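You operate a simulated robot arm through the tools that you are given. There is no shell and no other tool. Be economical: measure what you need, move in short steps, check, and stop when the job is done.

The job below is to be done with a simulated two-armed robot. You get a single attempt, and the scene is never put back.

TASK
Take the lid off the small cup and lay it down on the top of the back counter. Then open the right door of the tall fridge, put the pastry box on the top of the back counter away on the fridge shelf marked baked and shut the door again. Then put three of the long pastries from the top of the back counter on the shelf under the back counter. Then open the near counter door, take the tin on the top of the back counter and put it away on the cupboard of the counter, then shut the door. Then put the pink cloth on the counter away on the lower shelf of the trolley. Then put the sesame pastry from the counter on the top of the delivery box. Then take the round pastry from the counter and put it on top of the carton there. Then open the small fridge door. The order counts. Set down upright: tin.

It is judged by the outcome, as a careful person would: the job done as asked, and still so three seconds after it is handed in. It fails if anything else is knocked over, pushed out of place, dropped, spilled or broken. A push-on lid holds only when it is set on centred and level and pressed home; a screw cap is set on level and turned clockwise until tight. Flat cloth is picked up by pressing the open fingertips on it (5 to 10 N) and closing them slowly along it; thin cloth reads only 2 to 8 mm in the jaws.

THE ROBOT
Two 7-joint arms with two-finger parallel grippers on one trunk, on a base that drives. Base frame: it is fixed to the floor where the robot stands at the start and does not move with it; the origin is under the middle of the robot, x ahead of it, y to its left, z up; the surface under the hand at the start is at about z = 840. Readings come in mm, degrees, newtons and seconds.
The left shoulder is at the start at [50, 165, 1180], the right one opposite. With the tool pointing down near the work surface each hand reaches from about 200 to 680 mm from the robot's upright axis, wherever it stands, measured 20 degrees to its own side. Places, roughly: carton [-5000, 250, 1000]; cupboard of the counter [-4200, -200, 200]; fridge shelf marked BAKED [-6500, -1700, 1300]; long pastry (6x9x3 cm) [700, -100, 900]; lower shelf of the trolley [-6900, 300, 600]; near counter door [-4400, -400, 400]; pastry box [500, 0, 750]; pink cloth (8x6x3 cm) [-5100, -100, 800]; right door of the tall fridge [-6600, -1400, 900]; round pastry (7x6x3 cm) [-5000, 500, 800]; sesame pastry (7x6x3 cm) [-5100, 200, 800]; shelf under the back counter [600, 500, 200]; small cup [500, -250, 1000]; small fridge door [500, -1200, 700]; tin [500, 500, 1000]; top of the delivery box [-3800, -1700, 400]. Payload 3.91 kg a hand.
The TCP of each hand is the grasp point between the finger pads, 30 mm short of the fingertips. In the tool frame z runs along the fingers and y along their closing line. Largest opening 110 mm; finger width 20, thickness 10; the body of the gripper, 48 by 112 mm, starts 55 mm behind the TCP.
Orientation is that of the tool frame in the base frame, as [roll, pitch, yaw] about the fixed x, y, z axes, in that order (R = Rz(yaw) Ry(pitch) Rx(roll)). With the fingers straight down and closing along the base's y, the tool's x points along the base's -x, its y along +y and its z along -z.

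THE INTERFACE
- The arms move only by the tool send_rows. It takes "left_targets", "right_targets" or both (then of equal length, played together; a hand with none holds still); each is a list of rows, each an object of numbers (a shift or turn left out is 0, a gripper value left out holds the last): "x", "y", "z": the shift along the tool's x, y, z in cm; "ax", "ay", "az": the turn, a rotation vector about the tool's x, y, z in degrees. In form: [{"x": .., "y": .., "z": .., "ax": .., "ay": .., "az": ..}, ...]. A call has 1 to 20 rows; each row is the pose to reach, as a shift and turn from the pose commanded when the call began, along the tool's axes at that moment. "left_claw" and "right_claw" are, for a hand that has rows, the closure, from 0 (fully open) to 1 (shut), set as the call begins (left out, the last holds). Each row takes 0.2 s and may step no farther than 50 mm and 8.6 degrees from the row before; otherwise, or with a gripper value out of range, the whole call is refused. Where a pose cannot be reached the arm comes as near as it can. A force on the tool above 40 N (or 10 N above the force at the start of the call, whichever is more), or a blocked arm, ends the call early, and 0.2 s more pass. Each finger travels about 45 mm/s and halts on what it meets, pressing with about 23 N; the grip force reading is that of the motor and also rises with nothing between the fingers. The clock runs only during rows and for 0.2 s after the last one: add rows that repeat a pose to give the fingers time. The reply holds the time, the measured pose of the TCP, the force on the tool along the base axes, the opening and the grip force, in the units named above and with some noise, with the torque about the TCP (base axes, N m) and any sound that the robot's microphone picked up, and new pictures: "show" is both (left out), scene, wrist or none (wrist: the cameras of the hands that moved).
- Cameras (640 x 400 px; columns grow to the right, rows downward): "scene" is now at [120.1, -25.5, 1349.2]; the picture's right is [-0.24, -0.97, 0.00], its down [-0.55, 0.14, -0.83] and it looks along [0.80, -0.20, -0.56] (base axes); focal length 214 px, centre (320, 200). "left" rides on the left gripper at [72, -17, -103] in its tool frame; the picture's right is [0.23, 0.97, 0.00], its down [-0.76, 0.18, -0.62] and it looks along [-0.61, 0.14, 0.78] (tool axes); focal length 222 px, centre (320, 200). "right" rides on the right gripper at [72, 17, -103] in its tool frame; the picture's right is [-0.23, 0.97, 0.00], its down [-0.76, -0.18, -0.62] and it looks along [-0.61, -0.14, 0.78] (tool axes); focal length 222 px, centre (320, 200). There is no depth. A picture from a camera that has moved, and an enlarged one, comes with that camera's place and axes in the base frame and with its lens. The place of the scene camera against the robot may be out by one fixed shift of up to 12 mm in any direction.
- move_column(by): slides the trunk up (or, below 0, down) by that many mm; the arms and the scene camera ride with it, the base frame stays. It gives what a move gives, with no picture.
- drive_base(legs): drives the robot by 1 to 6 legs, each [ahead, left, turn to the left] in mm, mm and degrees, along the robot's own axes; the way and the turn of a leg run together, so that a leg with both is an arc; at most 1500 mm and 180 degrees a leg. The arms and the cameras ride along, it lands a little off, and it stops where it bumps. It gives what a move gives, and a new picture of the scene camera.
- head_to(pan, tilt): turns the head with the scene camera to pan (to the left, within 80 degrees either way) and tilt (down, from -29 to 69), counted from straight ahead of the robot. It gives what a move gives, and a new picture of the scene camera.
- close_up(camera, box): a new picture of the part [left, top, right, bottom] of that camera's present view, enlarged. It takes no simulated time.
- job_done(): hands the job in; it is judged then, once.

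Work in short steps. Places have to be worked out from the pictures, the camera data and where the tool is seen: move nearer, look again, correct. Check each grasp and each placing, and mend what went wrong. You have 546 turns and 360 pictures in all, those below and enlarged ones among them. Open the grippers and draw the arms clear of the work before you hand the job in, unless the task says otherwise.

The tools are called after "Call:" as a command line: name --argument value ..., lists and objects as JSON in quotes. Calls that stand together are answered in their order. send_rows: Moves the arms, as the interface text tells. Its arguments: {"type":"object","properties":{"left_targets":{"type":"array"},"left_claw":{"type":"number"},"right_targets":{"type":"array"},"right_claw":{"type":"number"},"show":{"type":"string","enum":["both","scene","wrist","none"]}},"required":[]} The other tools are called the same way: move_column (by) slides the trunk up or down; drive_base (legs) drives the base; head_to (pan, tilt) turns the head that bears the scene camera; close_up (camera, box) takes an enlarged picture of a part of a camera's view; job_done () hands the job in.

At the start:

```text
clock: 0.0
left_eef_pos: [328.4, 257.6, 1271.4]
left_orientation: [-180.0, 0.0, -179.9]
left_contact_force: [-0.3, -0.4, -0.7]
left_ft_torque: [0.0, -0.01, 0.01]
left_width: 110.1
left_grasp_force: 0.0
right_eef_pos: [414.8, -30.7, 1227.9]
right_orientation: [-180.0, 0.1, 180.0]
right_contact_force: [-0.2, -0.1, 0.1]
right_ft_torque: [0.01, -0.03, 0.01]
right_width: 110.0
right_grasp_force: 0.1
trunk travel left (down, up): [-400.0, 103.0]
robot x, y, heading: [3.6, 3.8, 0.1]
head pan, tilt: [-14.0, 34.3]
```

scene: 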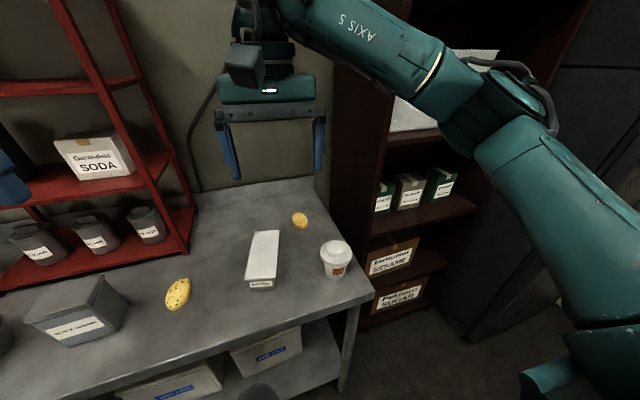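
right: 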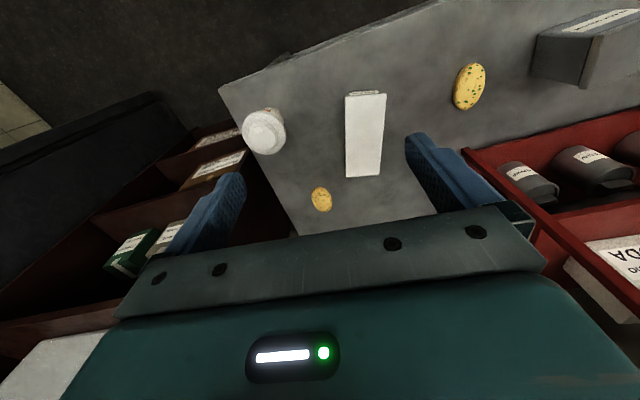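
left: 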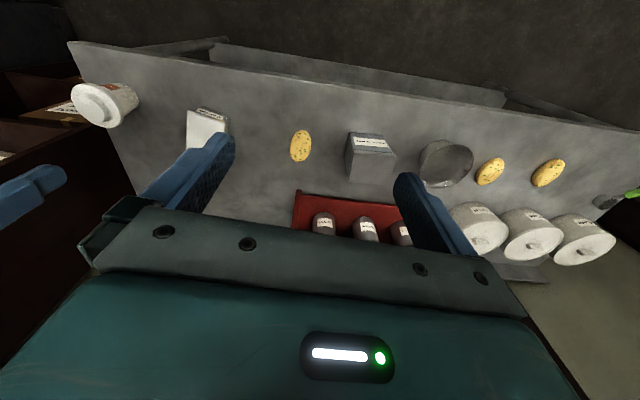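

I start by taking a close look at the cup and surveying the left side of the counter.

Call:
close_up --camera "scene" --box '[220, 190, 380, 310]'

Call:
head_to --pan 35 --tilt 40

```text
3.33 times, centred on (300, 250) of scene
camera zoom: at [120.1, -25.5, 1349.2], right [-0.24, -0.97, 0.0], down [-0.55, 0.14, -0.83], along [0.8, -0.2, -0.56], focal length 715 px, centre (387, 33)
```

zoom: 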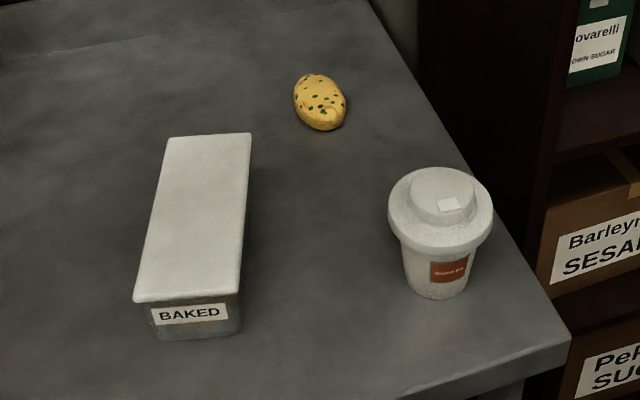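

```text
clock: 1.2
left_eef_pos: [328.8, 258.1, 1273.7]
left_orientation: [180.0, 0.0, 179.9]
left_contact_force: [0.9, 0.2, -0.9]
left_ft_torque: [0.02, -0.01, -0.01]
left_width: 110.0
left_grasp_force: 0.0
right_eef_pos: [415.9, -31.8, 1229.0]
right_orientation: [-179.9, 0.1, -179.9]
right_contact_force: [0.4, -0.1, -1.0]
right_ft_torque: [0.0, 0.02, -0.01]
right_width: 110.2
right_grasp_force: 0.1
trunk travel left (down, up): [-400.0, 103.0]
robot x, y, heading: [1.8, 0.9, 0.0]
head pan, tilt: [35.0, 40.0]
camera scene: at [104.0, 44.6, 1340.6], right [0.57, -0.82, 0.0], down [-0.53, -0.37, -0.77], along [0.63, 0.44, -0.64], focal length 214 px, centre (320, 200)
```

scene: 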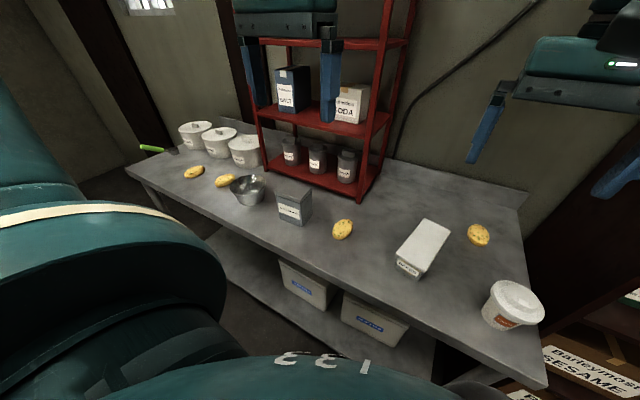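

The counter has four pastries, the box, tin (square grey), bowl and cup. I judge the lid at about [476,-152], rim z≈915. I bring the open right hand over it.

Call:
head_to --pan -14 --tilt 40

Call:
send_rows --right_targets '[{"x": -1, "y": -2.0, "z": 3.8}, {"x": -2, "y": -4, "z": 7.5}, {"x": -3.1, "y": -6, "z": 11.3}, {"x": -4.1, "y": -8, "z": 15}, {"x": -5.1, "y": -10, "z": 19}, {"x": -6.1, "y": -12, "z": 22}, {"x": -6.1, "y": -12, "z": 22}]' --right_claw 0

```text
clock: 2.3
left_eef_pos: [328.5, 257.0, 1272.6]
left_orientation: [180.0, 0.0, 180.0]
left_contact_force: [0.5, -0.6, -0.4]
left_ft_torque: [-0.02, -0.02, -0.01]
left_width: 109.8
left_grasp_force: 0.0
right_eef_pos: [414.7, -31.9, 1227.5]
right_orientation: [-179.9, 0.0, 180.0]
right_contact_force: [-0.5, 0.2, 0.6]
right_ft_torque: [-0.01, -0.02, -0.02]
right_width: 109.9
right_grasp_force: 0.0
trunk travel left (down, up): [-400.0, 103.0]
robot x, y, heading: [-0.1, 2.3, 0.2]
head pan, tilt: [-14.0, 40.0]
camera scene: at [116.8, -24.6, 1340.6], right [-0.24, -0.97, 0.0], down [-0.62, 0.15, -0.77], along [0.74, -0.18, -0.64], focal length 214 px, centre (320, 200)
```

scene: 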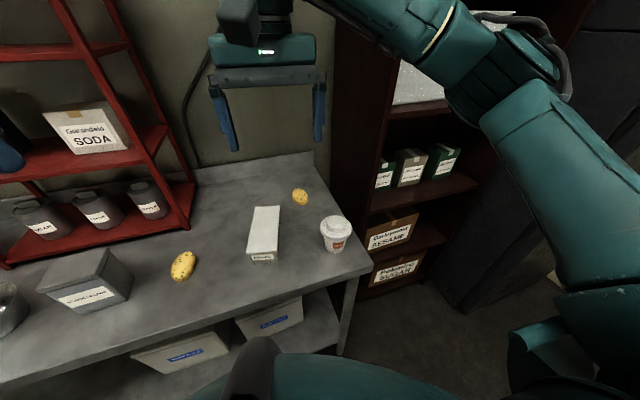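

```text
clock: 3.9
left_eef_pos: [328.0, 256.8, 1273.3]
left_orientation: [179.9, 0.0, 180.0]
left_contact_force: [0.1, 0.1, -0.1]
left_ft_torque: [0.02, -0.01, 0.01]
left_width: 110.0
left_grasp_force: 0.0
right_eef_pos: [475.0, -152.3, 1006.9]
right_orientation: [180.0, 0.1, -180.0]
right_contact_force: [0.1, -0.1, -0.4]
right_ft_torque: [0.01, -0.01, 0.01]
right_width: 110.0
right_grasp_force: 0.0
trunk travel left (down, up): [-400.0, 103.0]
robot x, y, heading: [-3.4, 0.4, -0.1]
head pan, tilt: [-14.0, 40.0]
camera scene: at [116.7, -24.5, 1340.6], right [-0.24, -0.97, 0.0], down [-0.62, 0.16, -0.77], along [0.74, -0.19, -0.64], focal length 214 px, centre (320, 200)
camera right: at [403.0, -134.5, 1111.2], right [0.23, 0.97, 0.0], down [0.76, -0.18, 0.62], along [0.61, -0.14, -0.78], focal length 222 px, centre (320, 200)
```

scene: 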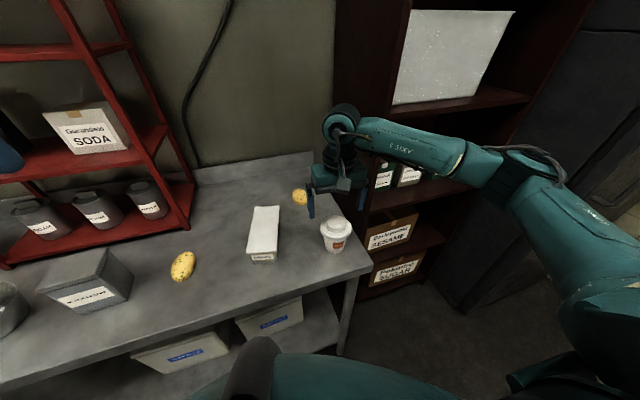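
right: 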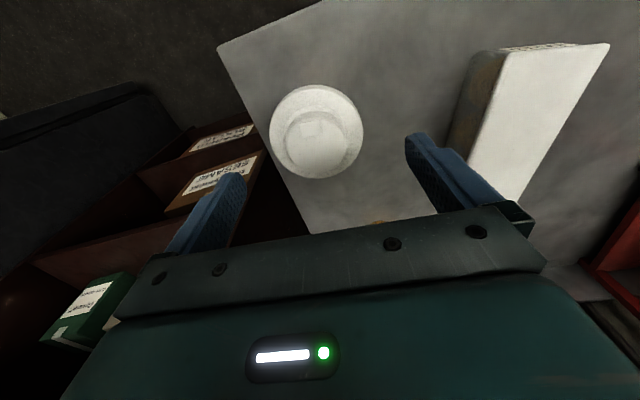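

The lid lies at [477,-154] with rim near z≈915. I lower with the fingers to both sides of it.

Call:
send_rows --right_targets '[{"x": -0.2, "y": -0.2, "z": 3}, {"x": -0.2, "y": -0.2, "z": 6}, {"x": -0.2, "y": -0.2, "z": 9}, {"x": -0.2, "y": -0.2, "z": 9}]'

Call:
close_up --camera "scene" --box '[260, 160, 400, 260]'

```text
clock: 4.9
left_eef_pos: [327.9, 258.3, 1273.0]
left_orientation: [180.0, -0.1, 180.0]
left_contact_force: [-0.2, 0.9, -1.1]
left_ft_torque: [-0.01, 0.01, -0.03]
left_width: 110.1
left_grasp_force: 0.0
right_eef_pos: [478.2, -154.1, 919.3]
right_orientation: [-180.0, 0.0, 179.9]
right_contact_force: [0.1, 0.1, -0.4]
right_ft_torque: [0.0, 0.01, 0.0]
right_width: 109.9
right_grasp_force: 0.0
trunk travel left (down, up): [-400.0, 103.0]
robot x, y, heading: [0.9, -0.6, 0.2]
head pan, tilt: [-14.0, 40.0]
camera scene: at [116.7, -24.6, 1340.6], right [-0.24, -0.97, 0.0], down [-0.62, 0.16, -0.77], along [0.74, -0.19, -0.64], focal length 214 px, centre (320, 200)
camera right: at [404.9, -136.2, 1021.7], right [0.23, 0.97, 0.0], down [0.76, -0.18, 0.62], along [0.61, -0.14, -0.78], focal length 222 px, centre (320, 200)
```

scene: 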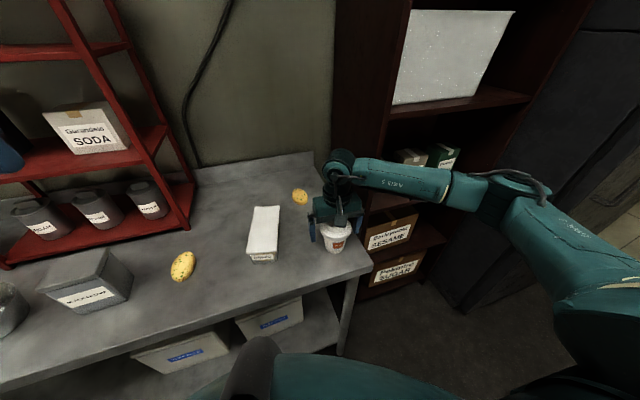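
right: 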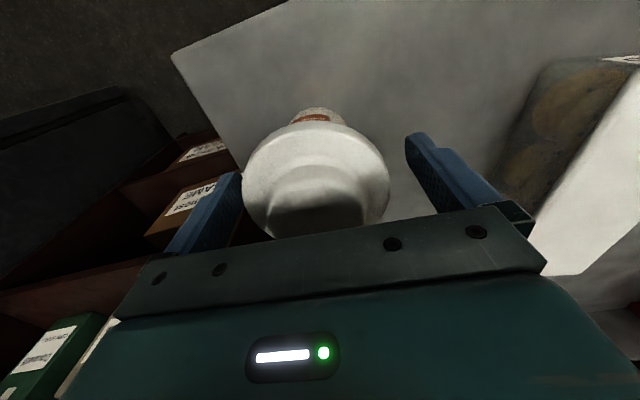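

```text
4.00 times, centred on (330, 210) of scene
camera zoom: at [116.7, -24.6, 1340.6], right [-0.24, -0.97, 0.0], down [-0.62, 0.16, -0.77], along [0.74, -0.19, -0.64], focal length 858 px, centre (280, 160)
```

zoom: 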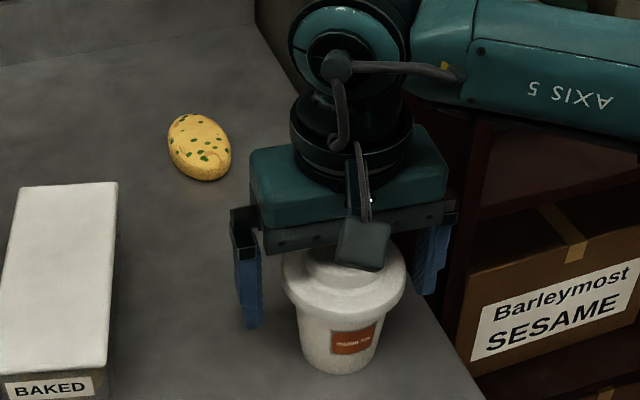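

The hand is centred over the lid; I close on its rim at this height.

Call:
send_rows --right_targets '[{"z": 0.2}, {"z": 0.2}, {"z": 0.2}, {"z": 0.2}, {"z": 0.2}]' --right_claw 1 --show "wrist"

Call:
close_up --camera "scene" --box '[260, 160, 400, 260]'

```text
clock: 6.1
left_eef_pos: [328.2, 257.5, 1272.9]
left_orientation: [179.9, 0.1, 180.0]
left_contact_force: [0.7, -0.3, 0.1]
left_ft_torque: [0.01, 0.02, -0.01]
left_width: 109.9
left_grasp_force: 0.0
right_eef_pos: [477.8, -153.4, 915.4]
right_orientation: [-179.9, 0.1, -180.0]
right_contact_force: [1.6, -3.5, 5.3]
right_ft_torque: [-0.09, -0.05, -0.01]
right_width: 88.6
right_grasp_force: 22.9
trunk travel left (down, up): [-400.0, 103.0]
robot x, y, heading: [-0.7, 1.2, 0.1]
head pan, tilt: [-14.0, 40.0]
camera right: at [405.0, -136.3, 1020.4], right [0.23, 0.97, 0.0], down [0.76, -0.18, 0.62], along [0.61, -0.14, -0.78], focal length 222 px, centre (320, 200)
```

right: 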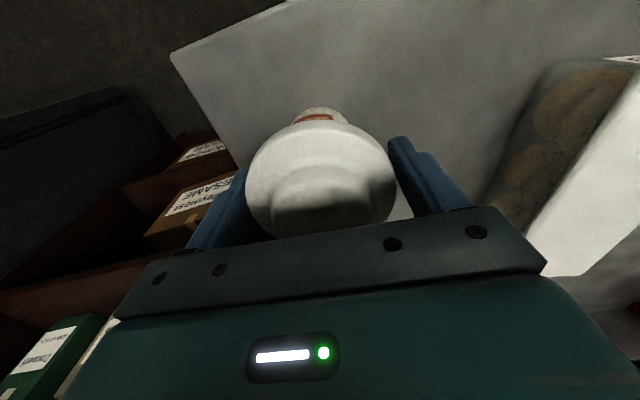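

```text
4.00 times, centred on (330, 210) of scene
camera zoom: at [116.6, -24.9, 1340.7], right [-0.24, -0.97, 0.0], down [-0.62, 0.16, -0.77], along [0.74, -0.19, -0.64], focal length 858 px, centre (280, 160)
```

zoom: 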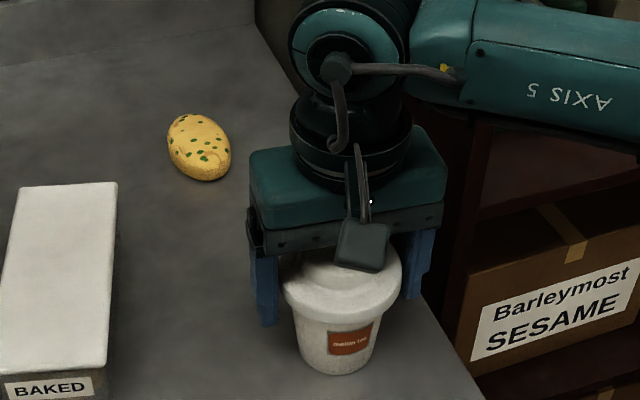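

Gripped at 88.6 mm. I lift gently 12 mm to see whether the lid comes off alone.

Call:
send_rows --right_targets '[{"z": -0.3}, {"z": -0.6}, {"z": -0.9}, {"z": -1.2}]' --show "none"

Call:
close_up --camera "scene" --box '[260, 160, 400, 260]'

```text
clock: 7.1
left_eef_pos: [328.0, 256.8, 1273.3]
left_orientation: [-180.0, 0.1, -179.9]
left_contact_force: [0.3, 0.2, 0.5]
left_ft_torque: [0.03, -0.05, 0.0]
left_width: 109.9
left_grasp_force: 0.1
right_eef_pos: [478.1, -153.3, 927.6]
right_orientation: [-180.0, 0.1, 180.0]
right_contact_force: [0.9, -0.6, -2.6]
right_ft_torque: [0.03, 0.04, 0.01]
right_width: 89.0
right_grasp_force: 23.5
trunk travel left (down, up): [-400.0, 103.0]
robot x, y, heading: [-1.9, -1.2, -0.0]
head pan, tilt: [-14.0, 40.0]
```

```text
4.00 times, centred on (330, 210) of scene
camera zoom: at [116.9, -24.7, 1340.6], right [-0.24, -0.97, 0.0], down [-0.62, 0.16, -0.77], along [0.74, -0.19, -0.64], focal length 858 px, centre (280, 160)
```

zoom: 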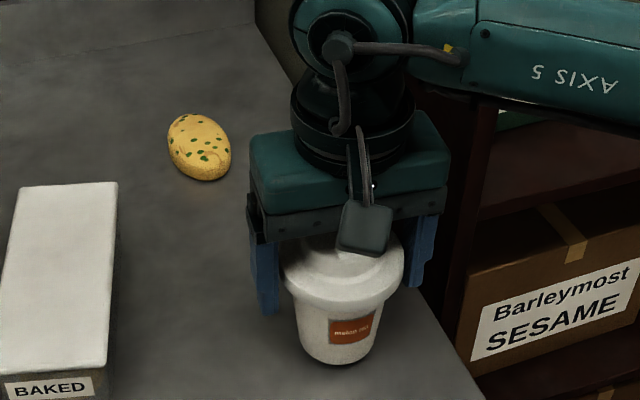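

The cup came up with the lid, so the cup must be held by the left hand. I set it back down and release.

Call:
send_rows --right_targets '[{"z": 0.4}, {"z": 0.8}, {"z": 1.15}, {"z": 1.2}]' --show "none"

Call:
send_rows --right_targets '[{}, {}, {}, {"z": -1}, {"z": -4}, {"z": -8}, {"z": -12}]' --right_claw 0 --show "wrist"

```text
clock: 8.1
left_eef_pos: [326.9, 258.2, 1273.4]
left_orientation: [179.9, 0.1, -179.9]
left_contact_force: [0.5, -0.1, -0.6]
left_ft_torque: [0.0, -0.01, -0.02]
left_width: 109.9
left_grasp_force: 0.1
right_eef_pos: [478.1, -154.6, 916.6]
right_orientation: [180.0, 0.1, -180.0]
right_contact_force: [-1.5, -1.2, 4.9]
right_ft_torque: [0.08, 0.13, 0.06]
right_width: 88.8
right_grasp_force: 23.1
trunk travel left (down, up): [-400.0, 103.0]
robot x, y, heading: [0.2, -2.6, -0.2]
head pan, tilt: [-14.0, 40.0]
```

```text
clock: 9.7
left_eef_pos: [328.1, 258.2, 1273.7]
left_orientation: [180.0, 0.0, 179.9]
left_contact_force: [-0.6, 0.7, -0.2]
left_ft_torque: [0.01, 0.01, 0.01]
left_width: 110.1
left_grasp_force: 0.1
right_eef_pos: [477.9, -154.9, 1038.4]
right_orientation: [-180.0, 0.0, -179.9]
right_contact_force: [-0.2, -0.1, -1.0]
right_ft_torque: [0.01, -0.03, -0.03]
right_width: 110.0
right_grasp_force: 0.1
trunk travel left (down, up): [-400.0, 103.0]
robot x, y, heading: [1.5, -1.6, -0.3]
head pan, tilt: [-14.0, 40.0]
camera right: at [405.0, -137.4, 1141.7], right [0.23, 0.97, 0.0], down [0.76, -0.18, 0.62], along [0.61, -0.14, -0.78], focal length 222 px, centre (320, 200)
```

right: 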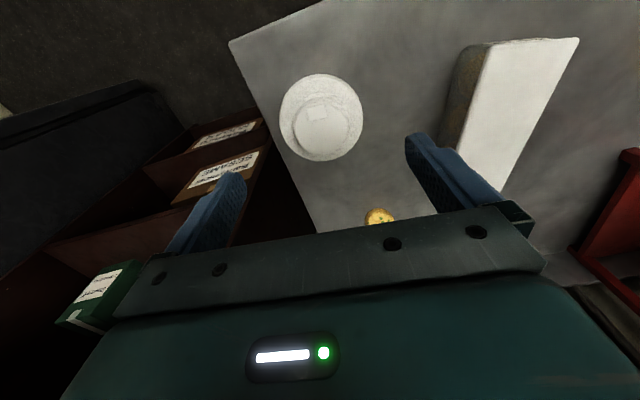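

The cup stands. I shift the right hand left (so driving right keeps it over the counter), then drive right 150 mm and back 60 mm.

Call:
send_rows --right_targets '[{"x": -1.5, "y": 3.7}, {"x": -3, "y": 7.5}, {"x": -4.5, "y": 11.2}, {"x": -6, "y": 15}]' --show "none"

Call:
drive_base --legs '[[-60, -150, 0]]'

```text
clock: 10.7
left_eef_pos: [328.1, 258.0, 1273.3]
left_orientation: [-179.9, 0.0, -180.0]
left_contact_force: [0.2, 0.6, 0.1]
left_ft_torque: [-0.01, -0.01, 0.0]
left_width: 110.1
left_grasp_force: 0.1
right_eef_pos: [537.7, -0.4, 1037.5]
right_orientation: [179.9, 0.0, -180.0]
right_contact_force: [-0.5, 0.0, 0.3]
right_ft_torque: [-0.01, 0.03, 0.0]
right_width: 110.0
right_grasp_force: 0.0
trunk travel left (down, up): [-400.0, 103.0]
robot x, y, heading: [3.3, -2.4, -0.0]
head pan, tilt: [-14.0, 40.0]
```

```text
clock: 12.7
left_eef_pos: [269.9, 107.4, 1273.6]
left_orientation: [-180.0, 0.1, -179.9]
left_contact_force: [-0.1, 0.0, 0.7]
left_ft_torque: [0.03, 0.03, 0.01]
left_width: 109.8
left_grasp_force: 0.0
right_eef_pos: [477.7, -151.2, 1037.7]
right_orientation: [180.0, 0.0, 179.9]
right_contact_force: [0.3, 0.9, -0.4]
right_ft_torque: [-0.01, -0.02, 0.03]
right_width: 110.1
right_grasp_force: 0.0
trunk travel left (down, up): [-400.0, 103.0]
robot x, y, heading: [-59.4, -149.8, -0.1]
head pan, tilt: [-14.0, 40.0]
camera scene: at [57.8, -174.3, 1340.6], right [-0.24, -0.97, 0.0], down [-0.62, 0.16, -0.77], along [0.74, -0.18, -0.64], focal length 214 px, centre (320, 200)
```

scene: 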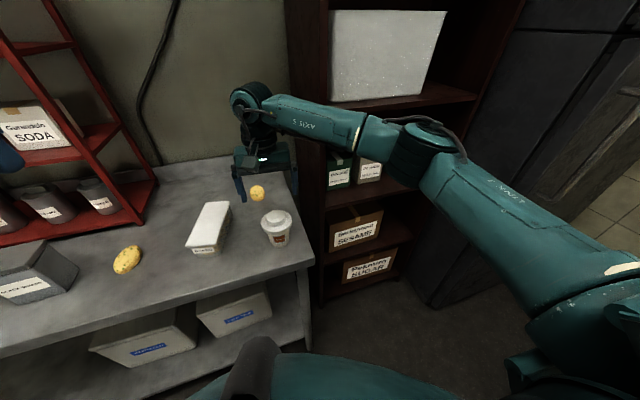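

Now I bring the left hand down in front of the cup, turning it from pointing down to pointing forward, 20° below level.

Call:
send_rows --left_targets '[{"x": -1, "y": -2.2, "z": 3.7, "ay": -7}, {"x": -2, "y": -4.4, "z": 7.4, "ay": -14}, {"x": -3, "y": -6.6, "z": 11.1, "ay": -21}, {"x": -4.1, "y": -8.9, "z": 14.8, "ay": -28}, {"x": -5.1, "y": -11.1, "z": 18.5, "ay": -35}, {"x": -6.1, "y": -13.3, "z": 22.2, "ay": -42}, {"x": -7.1, "y": -15.5, "z": 25.9, "ay": -49}, {"x": -8.1, "y": -17.7, "z": 29.6, "ay": -56}, {"x": -9.1, "y": -20, "z": 33.3, "ay": -63}, {"x": -9.5, "y": -22.2, "z": 36.5, "ay": -70}, {"x": -9.5, "y": -22.2, "z": 36.5, "ay": -70}]' --left_claw 0

```text
clock: 15.1
left_eef_pos: [380.6, 12.7, 1013.5]
left_orientation: [-179.8, 70.2, -179.8]
left_contact_force: [-0.4, -0.8, -0.5]
left_ft_torque: [-0.01, 0.01, 0.01]
left_width: 110.1
left_grasp_force: 0.1
left hand out of reach, approached as far as the arm can: row 7, 8, 9, 10, 11
right_eef_pos: [478.7, -150.2, 1037.2]
right_orientation: [179.9, 0.0, -179.9]
right_contact_force: [-0.2, 0.8, 0.2]
right_ft_torque: [0.01, 0.0, 0.01]
right_width: 110.0
right_grasp_force: 0.0
trunk travel left (down, up): [-400.0, 103.0]
robot x, y, heading: [-58.5, -150.1, 0.2]
head pan, tilt: [-14.0, 40.0]
camera scene: at [57.9, -174.0, 1340.6], right [-0.24, -0.97, 0.0], down [-0.62, 0.16, -0.77], along [0.74, -0.18, -0.64], focal length 214 px, centre (320, 200)
camera left: at [257.7, -3.9, 980.9], right [-0.08, 0.97, -0.21], down [-0.33, 0.18, 0.93], along [0.94, 0.14, 0.3], focal length 222 px, centre (320, 200)
```

scene: 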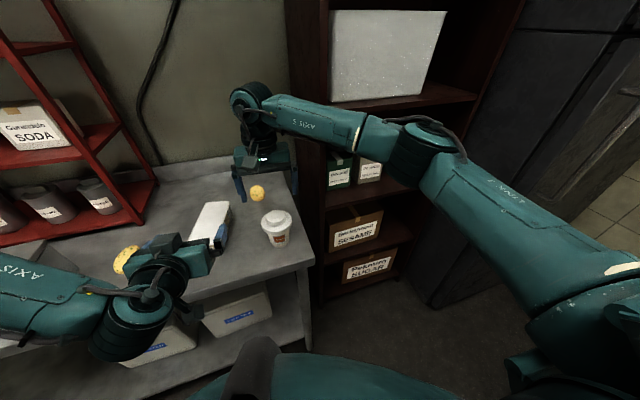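
left: 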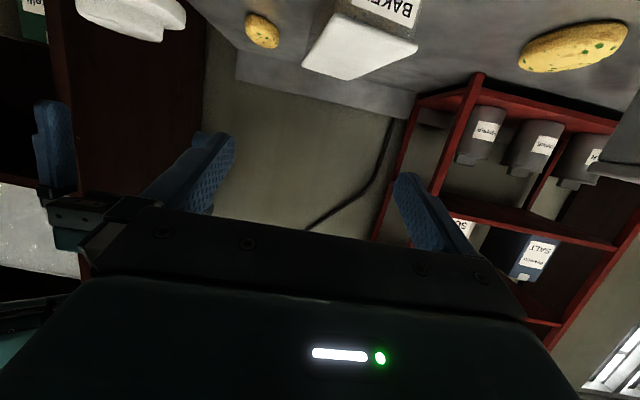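

The left wrist is too folded there; a hand pointed 45° to the right gives room. I turn the left hand by −45° about vertical and the right by −30° to keep the fingers apart.

Call:
send_rows --left_targets '[{"ax": 7.05, "az": 2.565}, {"ax": 14.1, "az": 5.13}, {"ax": 21.15, "az": 7.7}, {"ax": 28.2, "az": 10.26}, {"ax": 35.25, "az": 12.83}, {"ax": 42.3, "az": 15.4}, {"ax": 42.3, "az": 15.4}]' --right_targets '[{"az": 7.5}, {"az": 15}, {"az": 22.5}, {"az": 30}, {"az": 30}, {"az": 30}, {"az": 30}]'

```text
clock: 16.7
left_eef_pos: [380.1, 10.8, 1013.7]
left_orientation: [179.9, 70.0, 134.9]
left_contact_force: [-1.2, 0.2, -0.1]
left_ft_torque: [-0.03, -0.02, 0.01]
left_width: 110.3
left_grasp_force: 0.0
right_eef_pos: [478.4, -151.2, 1037.9]
right_orientation: [-180.0, -0.1, 150.0]
right_contact_force: [-0.8, 1.1, 0.1]
right_ft_torque: [0.01, -0.01, 0.05]
right_width: 110.4
right_grasp_force: 0.1
trunk travel left (down, up): [-400.0, 103.0]
robot x, y, heading: [-58.9, -149.7, 0.0]
head pan, tilt: [-14.0, 40.0]
camera scene: at [57.9, -174.0, 1340.6], right [-0.24, -0.97, 0.0], down [-0.62, 0.16, -0.77], along [0.74, -0.18, -0.64], focal length 214 px, centre (320, 200)
camera right: at [424.6, -99.9, 1141.4], right [0.68, 0.73, 0.0], down [0.57, -0.53, 0.62], along [0.46, -0.43, -0.78], focal length 222 px, centre (320, 200)
camera left: at [281.8, 85.2, 981.2], right [0.63, 0.74, -0.21], down [-0.1, 0.36, 0.93], along [0.77, -0.57, 0.3], focal length 222 px, centre (320, 200)
```

scene: 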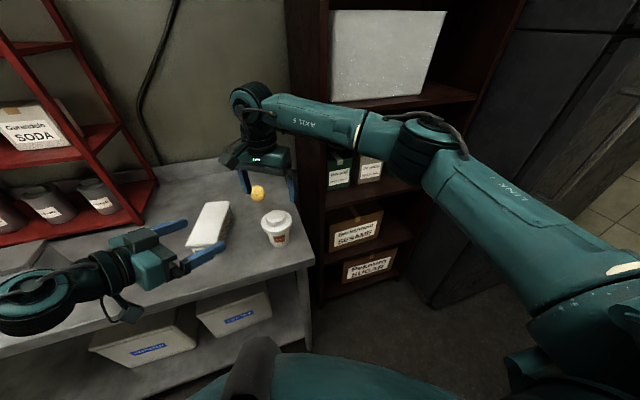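
right: 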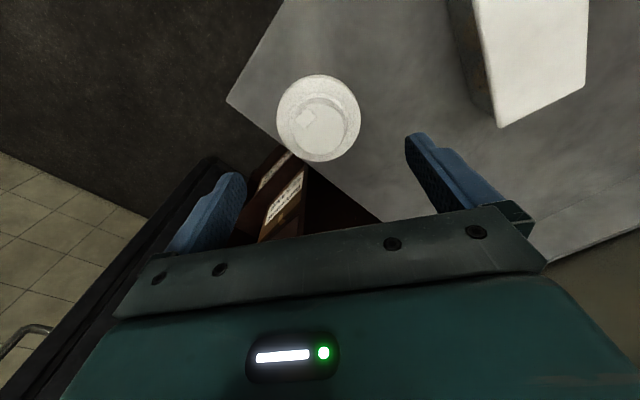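
left: 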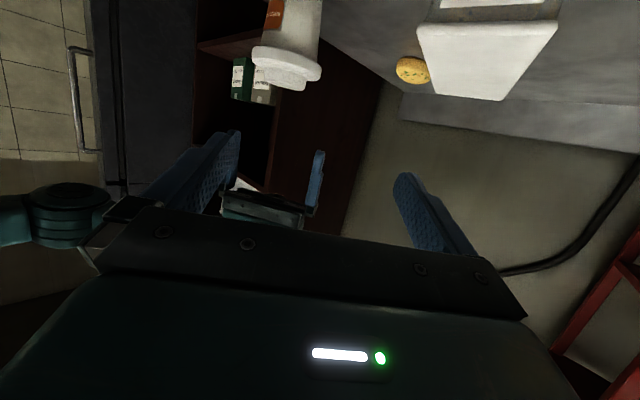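

The commanded pose is the reached one. Cup sits at [478,-151]; I bring the left hand to 120 mm short of it at body height.

Call:
send_rows --left_targets '[{"x": 2, "y": -1.1, "z": 2.6}, {"x": 4, "y": -2.3, "z": 5.2}, {"x": 6, "y": -3.4, "z": 7.8}, {"x": 7.9, "y": -4.5, "z": 10.4}, {"x": 7.9, "y": -4.5, "z": 10.4}]'

```text
clock: 17.9
left_eef_pos: [392.7, -39.7, 947.3]
left_orientation: [-180.0, 70.1, 135.2]
left_contact_force: [-0.8, 0.1, 0.9]
left_ft_torque: [0.0, -0.01, 0.01]
left_width: 110.0
left_grasp_force: 0.0
left hand out of reach, approached as far as the arm can: row 3, 4, 5
right_eef_pos: [479.3, -151.1, 1037.2]
right_orientation: [-180.0, 0.0, 150.0]
right_contact_force: [0.9, -0.1, 0.4]
right_ft_torque: [0.02, 0.01, 0.02]
right_width: 109.7
right_grasp_force: 0.1
trunk travel left (down, up): [-400.0, 103.0]
robot x, y, heading: [-58.0, -148.8, -0.2]
head pan, tilt: [-14.0, 40.0]
camera scene: at [57.8, -173.8, 1340.6], right [-0.24, -0.97, 0.0], down [-0.62, 0.16, -0.77], along [0.74, -0.19, -0.64], focal length 214 px, centre (320, 200)
camera left: at [293.7, 34.4, 916.2], right [0.63, 0.74, -0.21], down [-0.1, 0.36, 0.93], along [0.77, -0.57, 0.3], focal length 222 px, centre (320, 200)
```

scene: 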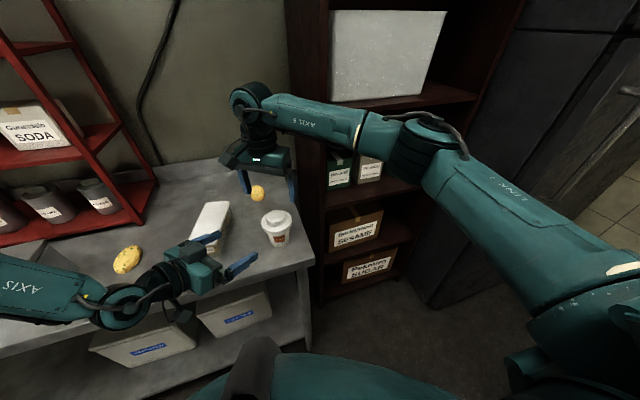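
left: 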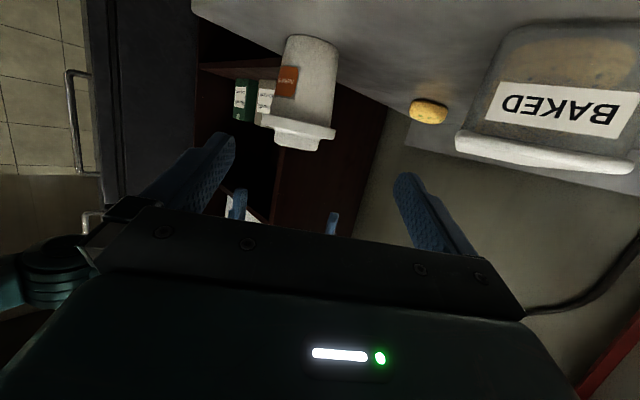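

Still short: the shoulder is too high for a level hand. I raise both hands 150 mm and then lower the trunk 150 mm.

Call:
send_rows --left_targets '[{"x": -3.5, "z": -1.3}, {"x": -7, "z": -2.6}, {"x": -10.6, "z": -3.9}, {"x": -14.1, "z": -5.1}, {"x": -14.1, "z": -5.1}]' --right_targets '[{"z": -4}, {"z": -8}, {"z": -12}, {"z": -15}, {"z": -15}]' --show "none"

Call:
move_column --by -150

```text
clock: 19.1
left_eef_pos: [391.3, -39.9, 1100.9]
left_orientation: [-180.0, 70.0, 134.9]
left_contact_force: [-0.3, -1.0, 0.4]
left_ft_torque: [-0.02, 0.02, -0.01]
left_width: 110.0
left_grasp_force: 0.0
right_eef_pos: [479.9, -151.5, 1187.4]
right_orientation: [-180.0, 0.1, 150.1]
right_contact_force: [0.2, 0.5, 0.6]
right_ft_torque: [0.01, 0.03, -0.01]
right_width: 110.1
right_grasp_force: 0.1
trunk travel left (down, up): [-400.0, 103.0]
robot x, y, heading: [-57.7, -143.8, 0.2]
head pan, tilt: [-14.0, 40.0]
```

```text
clock: 20.9
left_eef_pos: [390.2, -37.5, 950.8]
left_orientation: [179.9, 70.0, 135.0]
left_contact_force: [0.5, 0.3, 0.1]
left_ft_torque: [0.04, 0.01, 0.02]
left_width: 109.9
left_grasp_force: 0.0
right_eef_pos: [479.0, -151.6, 1036.2]
right_orientation: [180.0, 0.0, 150.0]
right_contact_force: [0.1, 0.0, 1.2]
right_ft_torque: [0.0, 0.02, 0.0]
right_width: 110.0
right_grasp_force: 0.1
trunk travel left (down, up): [-250.0, 253.0]
robot x, y, heading: [-58.4, -151.2, -0.3]
head pan, tilt: [-14.0, 40.0]
```

Now the left hand goes down to the pre-grasp point.

Call:
send_rows --left_targets '[{"x": 1.8, "y": -0.9, "z": 2.1}, {"x": 3.5, "y": -1.8, "z": 4.2}, {"x": 3.5, "y": -1.8, "z": 4.2}]'

```text
clock: 21.6
left_eef_pos: [396.8, -70.1, 904.8]
left_orientation: [179.8, 70.0, 135.0]
left_contact_force: [0.3, 0.0, -0.3]
left_ft_torque: [-0.02, 0.0, 0.01]
left_width: 110.1
left_grasp_force: 0.0
right_eef_pos: [479.3, -150.4, 1037.1]
right_orientation: [-179.9, 0.0, 150.0]
right_contact_force: [0.1, -0.5, -0.1]
right_ft_torque: [-0.02, 0.0, 0.01]
right_width: 109.9
right_grasp_force: 0.0
trunk travel left (down, up): [-250.0, 253.0]
robot x, y, heading: [-57.0, -147.2, -0.1]
head pan, tilt: [-14.0, 40.0]
camera scene: at [57.9, -173.9, 1190.6], right [-0.24, -0.97, 0.0], down [-0.62, 0.16, -0.77], along [0.74, -0.18, -0.64], focal length 214 px, centre (320, 200)
camera left: at [298.4, 3.6, 871.6], right [0.63, 0.74, -0.21], down [-0.11, 0.36, 0.93], along [0.77, -0.57, 0.3], focal length 222 px, centre (320, 200)
```

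scene: 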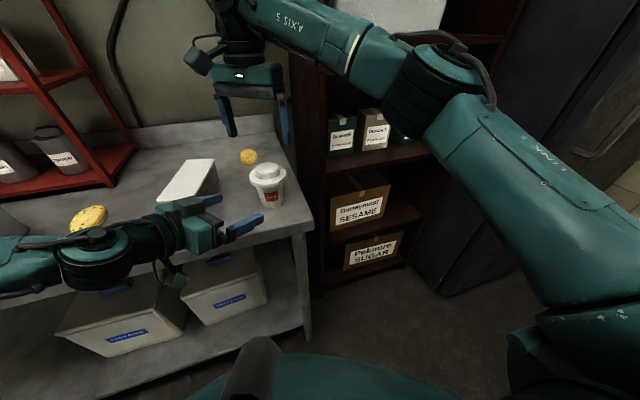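
left: 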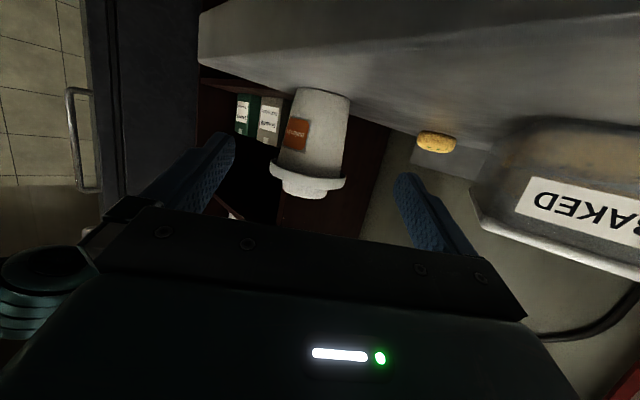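

The wrist camera hangs below and would hit the counter edge, so I try rolling the left hand 180° to bring it on top.

Call:
send_rows --left_targets '[{"az": 8.2}, {"az": 16.4}, {"az": 24.6}, {"az": 32.8}, {"az": 41}, {"az": 49.2}, {"az": 57.4}, {"az": 65.6}, {"az": 73.8}, {"az": 82}, {"az": 90}, {"az": 98.2}, {"az": 106.4}, {"az": 114.6}, {"az": 122.8}, {"az": 131}, {"az": 139}, {"az": 147}]' --show "scene"

```text
clock: 23.6
left_eef_pos: [387.5, -79.5, 906.4]
left_orientation: [111.1, 18.4, 49.9]
left_contact_force: [-9.0, -3.6, 8.5]
left_ft_torque: [-0.43, 0.56, -0.06]
left_width: 108.3
left_grasp_force: 0.1
right_eef_pos: [477.6, -151.9, 1036.2]
right_orientation: [-180.0, 0.0, 149.8]
right_contact_force: [0.3, 1.1, -0.5]
right_ft_torque: [-0.04, 0.02, 0.04]
right_width: 109.9
right_grasp_force: 0.1
trunk travel left (down, up): [-250.0, 253.0]
robot x, y, heading: [-55.0, -146.4, -0.2]
head pan, tilt: [-14.0, 40.0]
stopped in row 9 (left hand): the force on the tool passed its limit at 45 N (the readings are from after the stop); the commanded pose is now the measured one
camera scene: at [56.9, -174.1, 1190.7], right [-0.24, -0.97, 0.0], down [-0.62, 0.16, -0.77], along [0.74, -0.19, -0.64], focal length 214 px, centre (320, 200)
```

scene: 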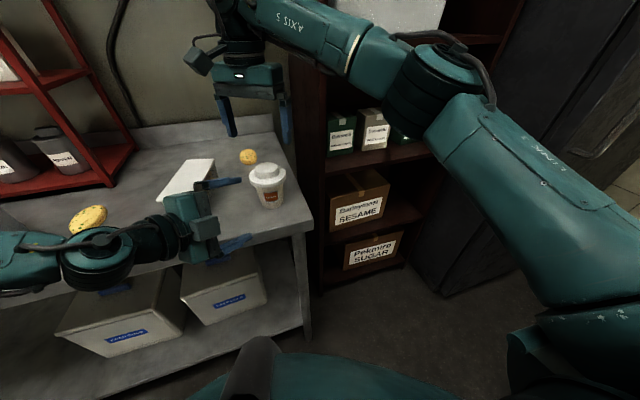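

The opened finger touched the counter edge mid-roll. I raise the hand 80 mm straight up and then continue the roll.

Call:
send_rows --left_targets '[{"x": -0.6, "y": 1.8, "z": -0.7}, {"x": -1.6, "y": 4.4, "z": -1.7}, {"x": -2.5, "y": 7.1, "z": -2.7}, {"x": -2.5, "y": 7.1, "z": -2.7, "az": 8}, {"x": -2.5, "y": 7.1, "z": -2.7, "az": 16}, {"x": -2.5, "y": 7.1, "z": -2.7, "az": 24}, {"x": -2.5, "y": 7.1, "z": -2.7, "az": 32}, {"x": -2.5, "y": 7.1, "z": -2.7, "az": 40}, {"x": -2.5, "y": 7.1, "z": -2.7, "az": 48}, {"x": -2.5, "y": 7.1, "z": -2.7, "az": 56}, {"x": -2.5, "y": 7.1, "z": -2.7, "az": 64}, {"x": -2.5, "y": 7.1, "z": -2.7, "az": 72}, {"x": -2.5, "y": 7.1, "z": -2.7, "az": 80}, {"x": -2.5, "y": 7.1, "z": -2.7, "az": 88}, {"x": -2.5, "y": 7.1, "z": -2.7, "az": 96}, {"x": -2.5, "y": 7.1, "z": -2.7, "az": 104}, {"x": -2.5, "y": 7.1, "z": -2.7, "az": 111}]'

```text
clock: 27.2
left_eef_pos: [390.8, -79.6, 985.6]
left_orientation: [-174.9, -69.9, -51.8]
left_contact_force: [0.1, 0.2, 0.6]
left_ft_torque: [0.0, 0.03, -0.01]
left_width: 110.1
left_grasp_force: 0.0
right_eef_pos: [478.9, -153.9, 1036.8]
right_orientation: [-180.0, 0.0, 150.0]
right_contact_force: [0.1, 0.5, -0.5]
right_ft_torque: [0.01, 0.01, 0.03]
right_width: 110.0
right_grasp_force: 0.0
trunk travel left (down, up): [-250.0, 253.0]
robot x, y, heading: [-58.1, -150.9, 0.0]
head pan, tilt: [-14.0, 40.0]
camera scene: at [57.5, -174.6, 1190.6], right [-0.24, -0.97, 0.0], down [-0.62, 0.16, -0.77], along [0.74, -0.19, -0.64], focal length 214 px, centre (320, 200)
camera left: at [350.6, -16.7, 1089.3], right [-0.67, -0.72, 0.18], down [-0.69, 0.51, -0.51], along [0.27, -0.47, -0.84], focal length 222 px, centre (320, 200)
```

scene: 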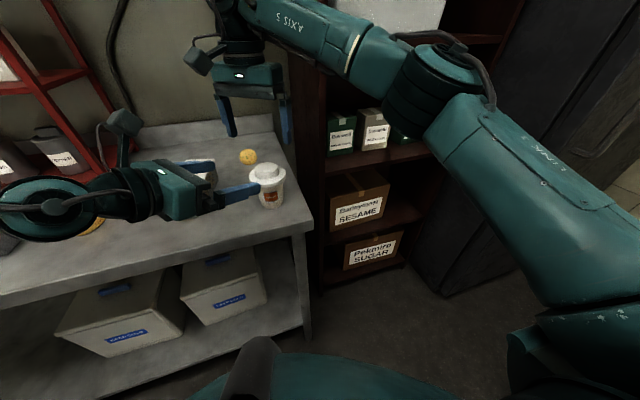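
left: 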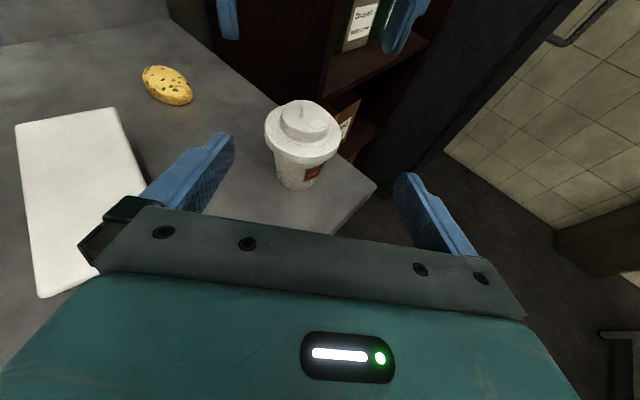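

The roll worked and this camera now views the cup well (cup ≈[476,-152]). I go to 100 mm short of it at body height.

Call:
send_rows --left_targets '[{"x": -2.6, "y": -0.3, "z": 1.5}, {"x": -5.2, "y": -0.6, "z": 3}, {"x": -7.8, "y": -0.9, "z": 4.6}, {"x": -7.8, "y": -0.9, "z": 4.6}]'

```text
clock: 28.2
left_eef_pos: [411.4, -83.1, 894.9]
left_orientation: [-175.5, -69.9, -51.5]
left_contact_force: [-0.1, 0.7, -0.5]
left_ft_torque: [-0.04, -0.02, -0.01]
left_width: 110.1
left_grasp_force: 0.0
right_eef_pos: [478.9, -152.4, 1036.8]
right_orientation: [-180.0, 0.0, 149.9]
right_contact_force: [1.2, 0.5, 0.3]
right_ft_torque: [0.01, 0.0, 0.0]
right_width: 110.0
right_grasp_force: 0.1
trunk travel left (down, up): [-250.0, 253.0]
robot x, y, heading: [-61.7, -149.7, -0.1]
head pan, tilt: [-14.0, 40.0]
camera scene: at [57.5, -174.6, 1190.6], right [-0.24, -0.97, 0.0], down [-0.62, 0.16, -0.77], along [0.74, -0.19, -0.64], focal length 214 px, centre (320, 200)
camera left: at [371.6, -21.2, 1000.7], right [-0.67, -0.72, 0.19], down [-0.7, 0.51, -0.51], along [0.27, -0.47, -0.84], focal length 222 px, centre (320, 200)
```

scene: 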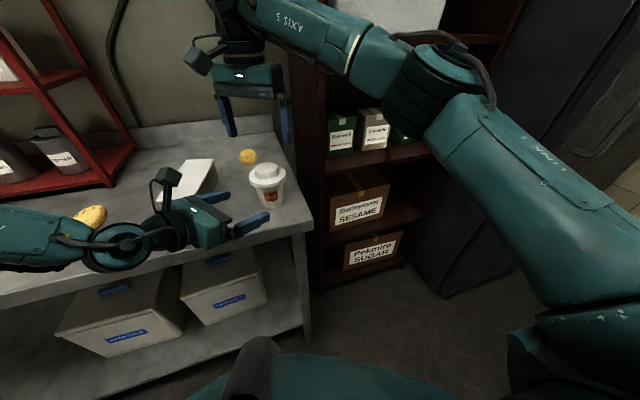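
left: 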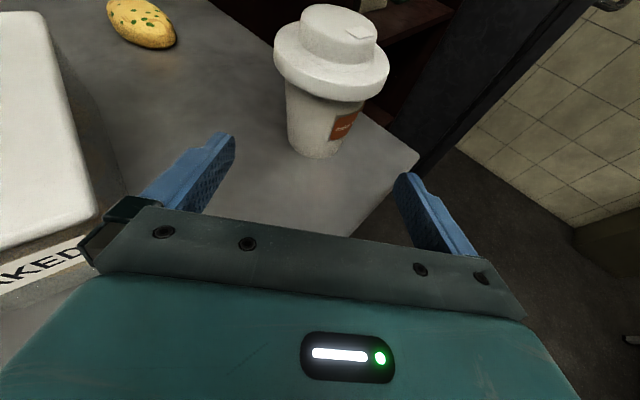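

Well aligned; I slide in 93 mm along the fingers.

Call:
send_rows --left_targets '[{"z": 3.1}, {"z": 6.2}, {"z": 9.3}, {"z": 9.3}]' --show "wrist"

Call:
close_up --camera "scene" --box '[180, 120, 320, 260]'

```text
clock: 29.2
left_eef_pos: [456.6, -119.3, 884.1]
left_orientation: [-175.4, -69.9, -51.5]
left_contact_force: [0.1, -0.9, -0.2]
left_ft_torque: [0.02, 0.01, 0.0]
left_width: 110.0
left_grasp_force: 0.0
left hand out of reach, approached as far as the arm can: row 2, 3, 4
right_eef_pos: [478.4, -151.8, 1036.9]
right_orientation: [180.0, 0.1, 150.0]
right_contact_force: [-0.1, 0.3, 0.0]
right_ft_torque: [0.01, -0.02, -0.04]
right_width: 109.7
right_grasp_force: 0.0
trunk travel left (down, up): [-250.0, 253.0]
robot x, y, heading: [-62.0, -149.2, -0.2]
head pan, tilt: [-14.0, 40.0]
camera left: at [416.8, -56.4, 988.2], right [-0.67, -0.72, 0.19], down [-0.7, 0.51, -0.51], along [0.27, -0.47, -0.84], focal length 222 px, centre (320, 200)
```

left: 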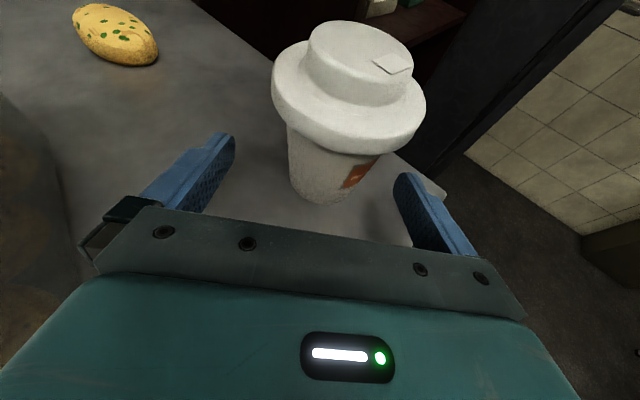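

```text
2.86 times, centred on (250, 190) of scene
camera zoom: at [57.5, -174.6, 1190.6], right [-0.24, -0.97, 0.0], down [-0.62, 0.16, -0.77], along [0.74, -0.19, -0.64], focal length 613 px, centre (520, 229)
```

zoom: 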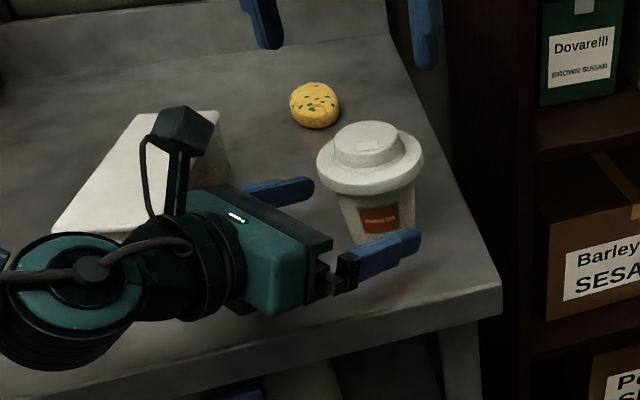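

The arm fell about 40 mm short. I lower the trunk 18 mm more and then advance level.

Call:
move_column --by -18

Call:
send_rows --left_targets '[{"x": -0.3, "z": 0.5}, {"x": 0.5, "y": -0.1, "z": 1.7}, {"x": 1.1, "y": -0.1, "z": 3.1}, {"x": 1.1, "y": -0.1, "z": 3.1}]' --show "wrist"

```text
clock: 29.9
left_eef_pos: [456.2, -118.8, 865.3]
left_orientation: [-175.4, -69.8, -51.5]
left_contact_force: [0.1, 0.0, 0.7]
left_ft_torque: [0.04, 0.0, 0.01]
left_width: 110.0
left_grasp_force: 0.1
right_eef_pos: [478.3, -152.7, 1018.3]
right_orientation: [-180.0, 0.1, 149.9]
right_contact_force: [-0.5, -0.1, 0.0]
right_ft_torque: [0.01, 0.0, 0.01]
right_width: 109.8
right_grasp_force: 0.1
trunk travel left (down, up): [-232.0, 271.0]
robot x, y, heading: [-59.2, -148.8, 0.2]
head pan, tilt: [-14.0, 40.0]
```

```text
clock: 30.9
left_eef_pos: [468.6, -121.7, 877.3]
left_orientation: [-175.4, -69.9, -51.4]
left_contact_force: [-0.5, -0.2, -1.0]
left_ft_torque: [-0.04, 0.03, -0.01]
left_width: 110.0
left_grasp_force: 0.1
left hand out of reach, approached as far as the arm can: row 1, 2, 3, 4
right_eef_pos: [479.1, -152.0, 1018.5]
right_orientation: [180.0, 0.0, 150.0]
right_contact_force: [-0.2, 0.1, 0.2]
right_ft_torque: [-0.01, 0.02, 0.02]
right_width: 110.1
right_grasp_force: 0.1
trunk travel left (down, up): [-232.0, 271.0]
robot x, y, heading: [-54.9, -149.6, -0.2]
head pan, tilt: [-14.0, 40.0]
camera left: at [429.4, -59.8, 982.2], right [-0.67, -0.72, 0.19], down [-0.7, 0.51, -0.51], along [0.27, -0.47, -0.84], focal length 222 px, centre (320, 200)
```

left: 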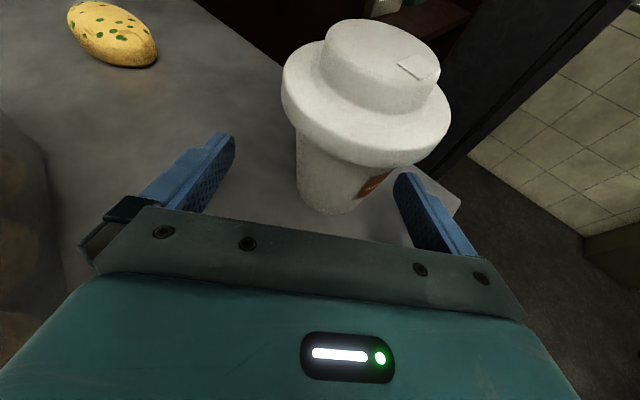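

Driving moves the hand rigidly, so I use the base for the last 28 mm, and the trunk for 9 mm down.

Call:
drive_base --legs '[[5, -27, 0]]'

Call:
move_column --by -9

Call:
close_up --camera "left" --box '[0, 0, 640, 400]'

```text
clock: 31.8
left_eef_pos: [473.6, -148.6, 879.0]
left_orientation: [-175.4, -69.9, -51.5]
left_contact_force: [-0.5, -0.3, 0.7]
left_ft_torque: [0.01, 0.0, -0.03]
left_width: 110.2
left_grasp_force: 0.0
right_eef_pos: [483.8, -177.3, 1018.9]
right_orientation: [179.9, 0.0, 150.0]
right_contact_force: [0.4, -0.3, 0.9]
right_ft_torque: [-0.03, 0.04, -0.02]
right_width: 110.1
right_grasp_force: 0.1
trunk travel left (down, up): [-232.0, 271.0]
robot x, y, heading: [-54.0, -176.9, 0.0]
head pan, tilt: [-14.0, 40.0]
camera scene: at [62.6, -201.5, 1172.6], right [-0.24, -0.97, 0.0], down [-0.62, 0.16, -0.77], along [0.74, -0.19, -0.64], focal length 214 px, centre (320, 200)
```

scene: 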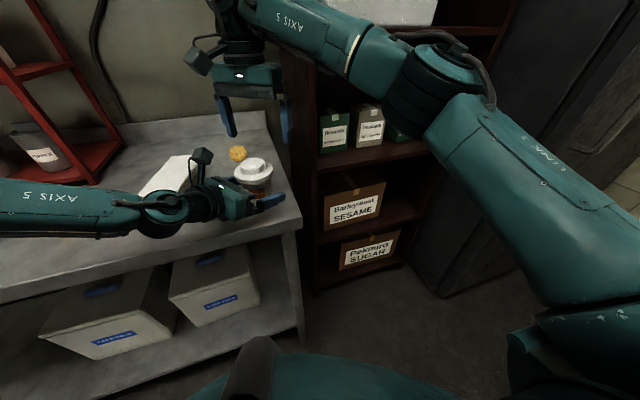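

```text
clock: 32.4
left_eef_pos: [474.7, -149.1, 869.3]
left_orientation: [-175.5, -69.8, -51.4]
left_contact_force: [-0.4, 0.1, -0.2]
left_ft_torque: [0.0, -0.01, -0.04]
left_width: 110.1
left_grasp_force: 0.1
right_eef_pos: [483.7, -178.1, 1009.7]
right_orientation: [180.0, 0.1, 150.0]
right_contact_force: [-0.9, -0.5, 0.0]
right_ft_torque: [0.0, 0.0, -0.02]
right_width: 109.8
right_grasp_force: 0.1
trunk travel left (down, up): [-223.0, 280.0]
robot x, y, heading: [-53.3, -176.1, 0.1]
head pan, tilt: [-14.0, 40.0]
```

```text
1.00 times, centred on (320, 200) of left (not enlarged: the box is as wide or as high as the picture)
camera zoom: at [434.3, -86.5, 973.3], right [-0.67, -0.72, 0.19], down [-0.7, 0.51, -0.51], along [0.27, -0.47, -0.84], focal length 222 px, centre (320, 200)
```

zoom: 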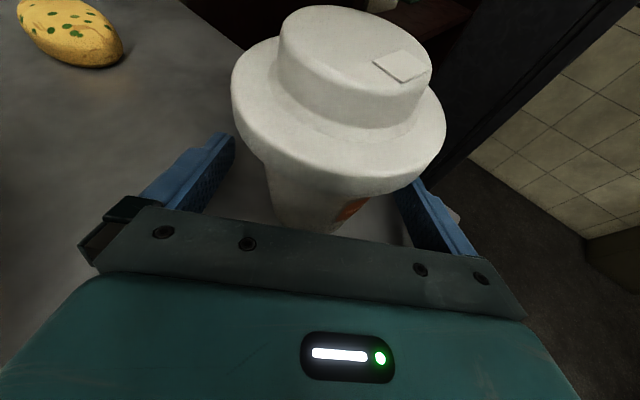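

The cup sits between the left fingers. I close them on the cup body.

Call:
send_rows --left_targets '[{}, {}, {}, {}, {}]' --left_claw 0.7 --show "wrist"

```text
clock: 33.6
left_eef_pos: [474.0, -148.6, 868.5]
left_orientation: [-175.5, -69.9, -51.4]
left_contact_force: [0.8, 1.2, 0.5]
left_ft_torque: [-0.02, -0.09, -0.05]
left_width: 60.8
left_grasp_force: 22.8
right_eef_pos: [484.5, -179.6, 1010.0]
right_orientation: [180.0, 0.0, 150.0]
right_contact_force: [0.0, 0.0, 0.2]
right_ft_torque: [0.04, 0.02, -0.03]
right_width: 110.1
right_grasp_force: 0.1
trunk travel left (down, up): [-223.0, 280.0]
robot x, y, heading: [-51.5, -177.9, 0.4]
head pan, tilt: [-14.0, 40.0]
camera left: at [434.5, -86.4, 973.3], right [-0.67, -0.72, 0.19], down [-0.7, 0.51, -0.51], along [0.27, -0.47, -0.84], focal length 222 px, centre (320, 200)
```

left: 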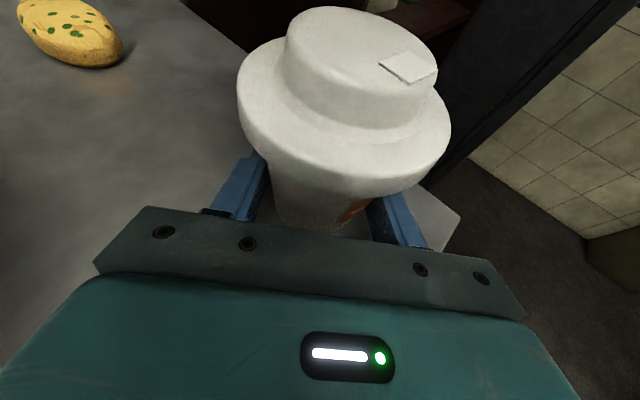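

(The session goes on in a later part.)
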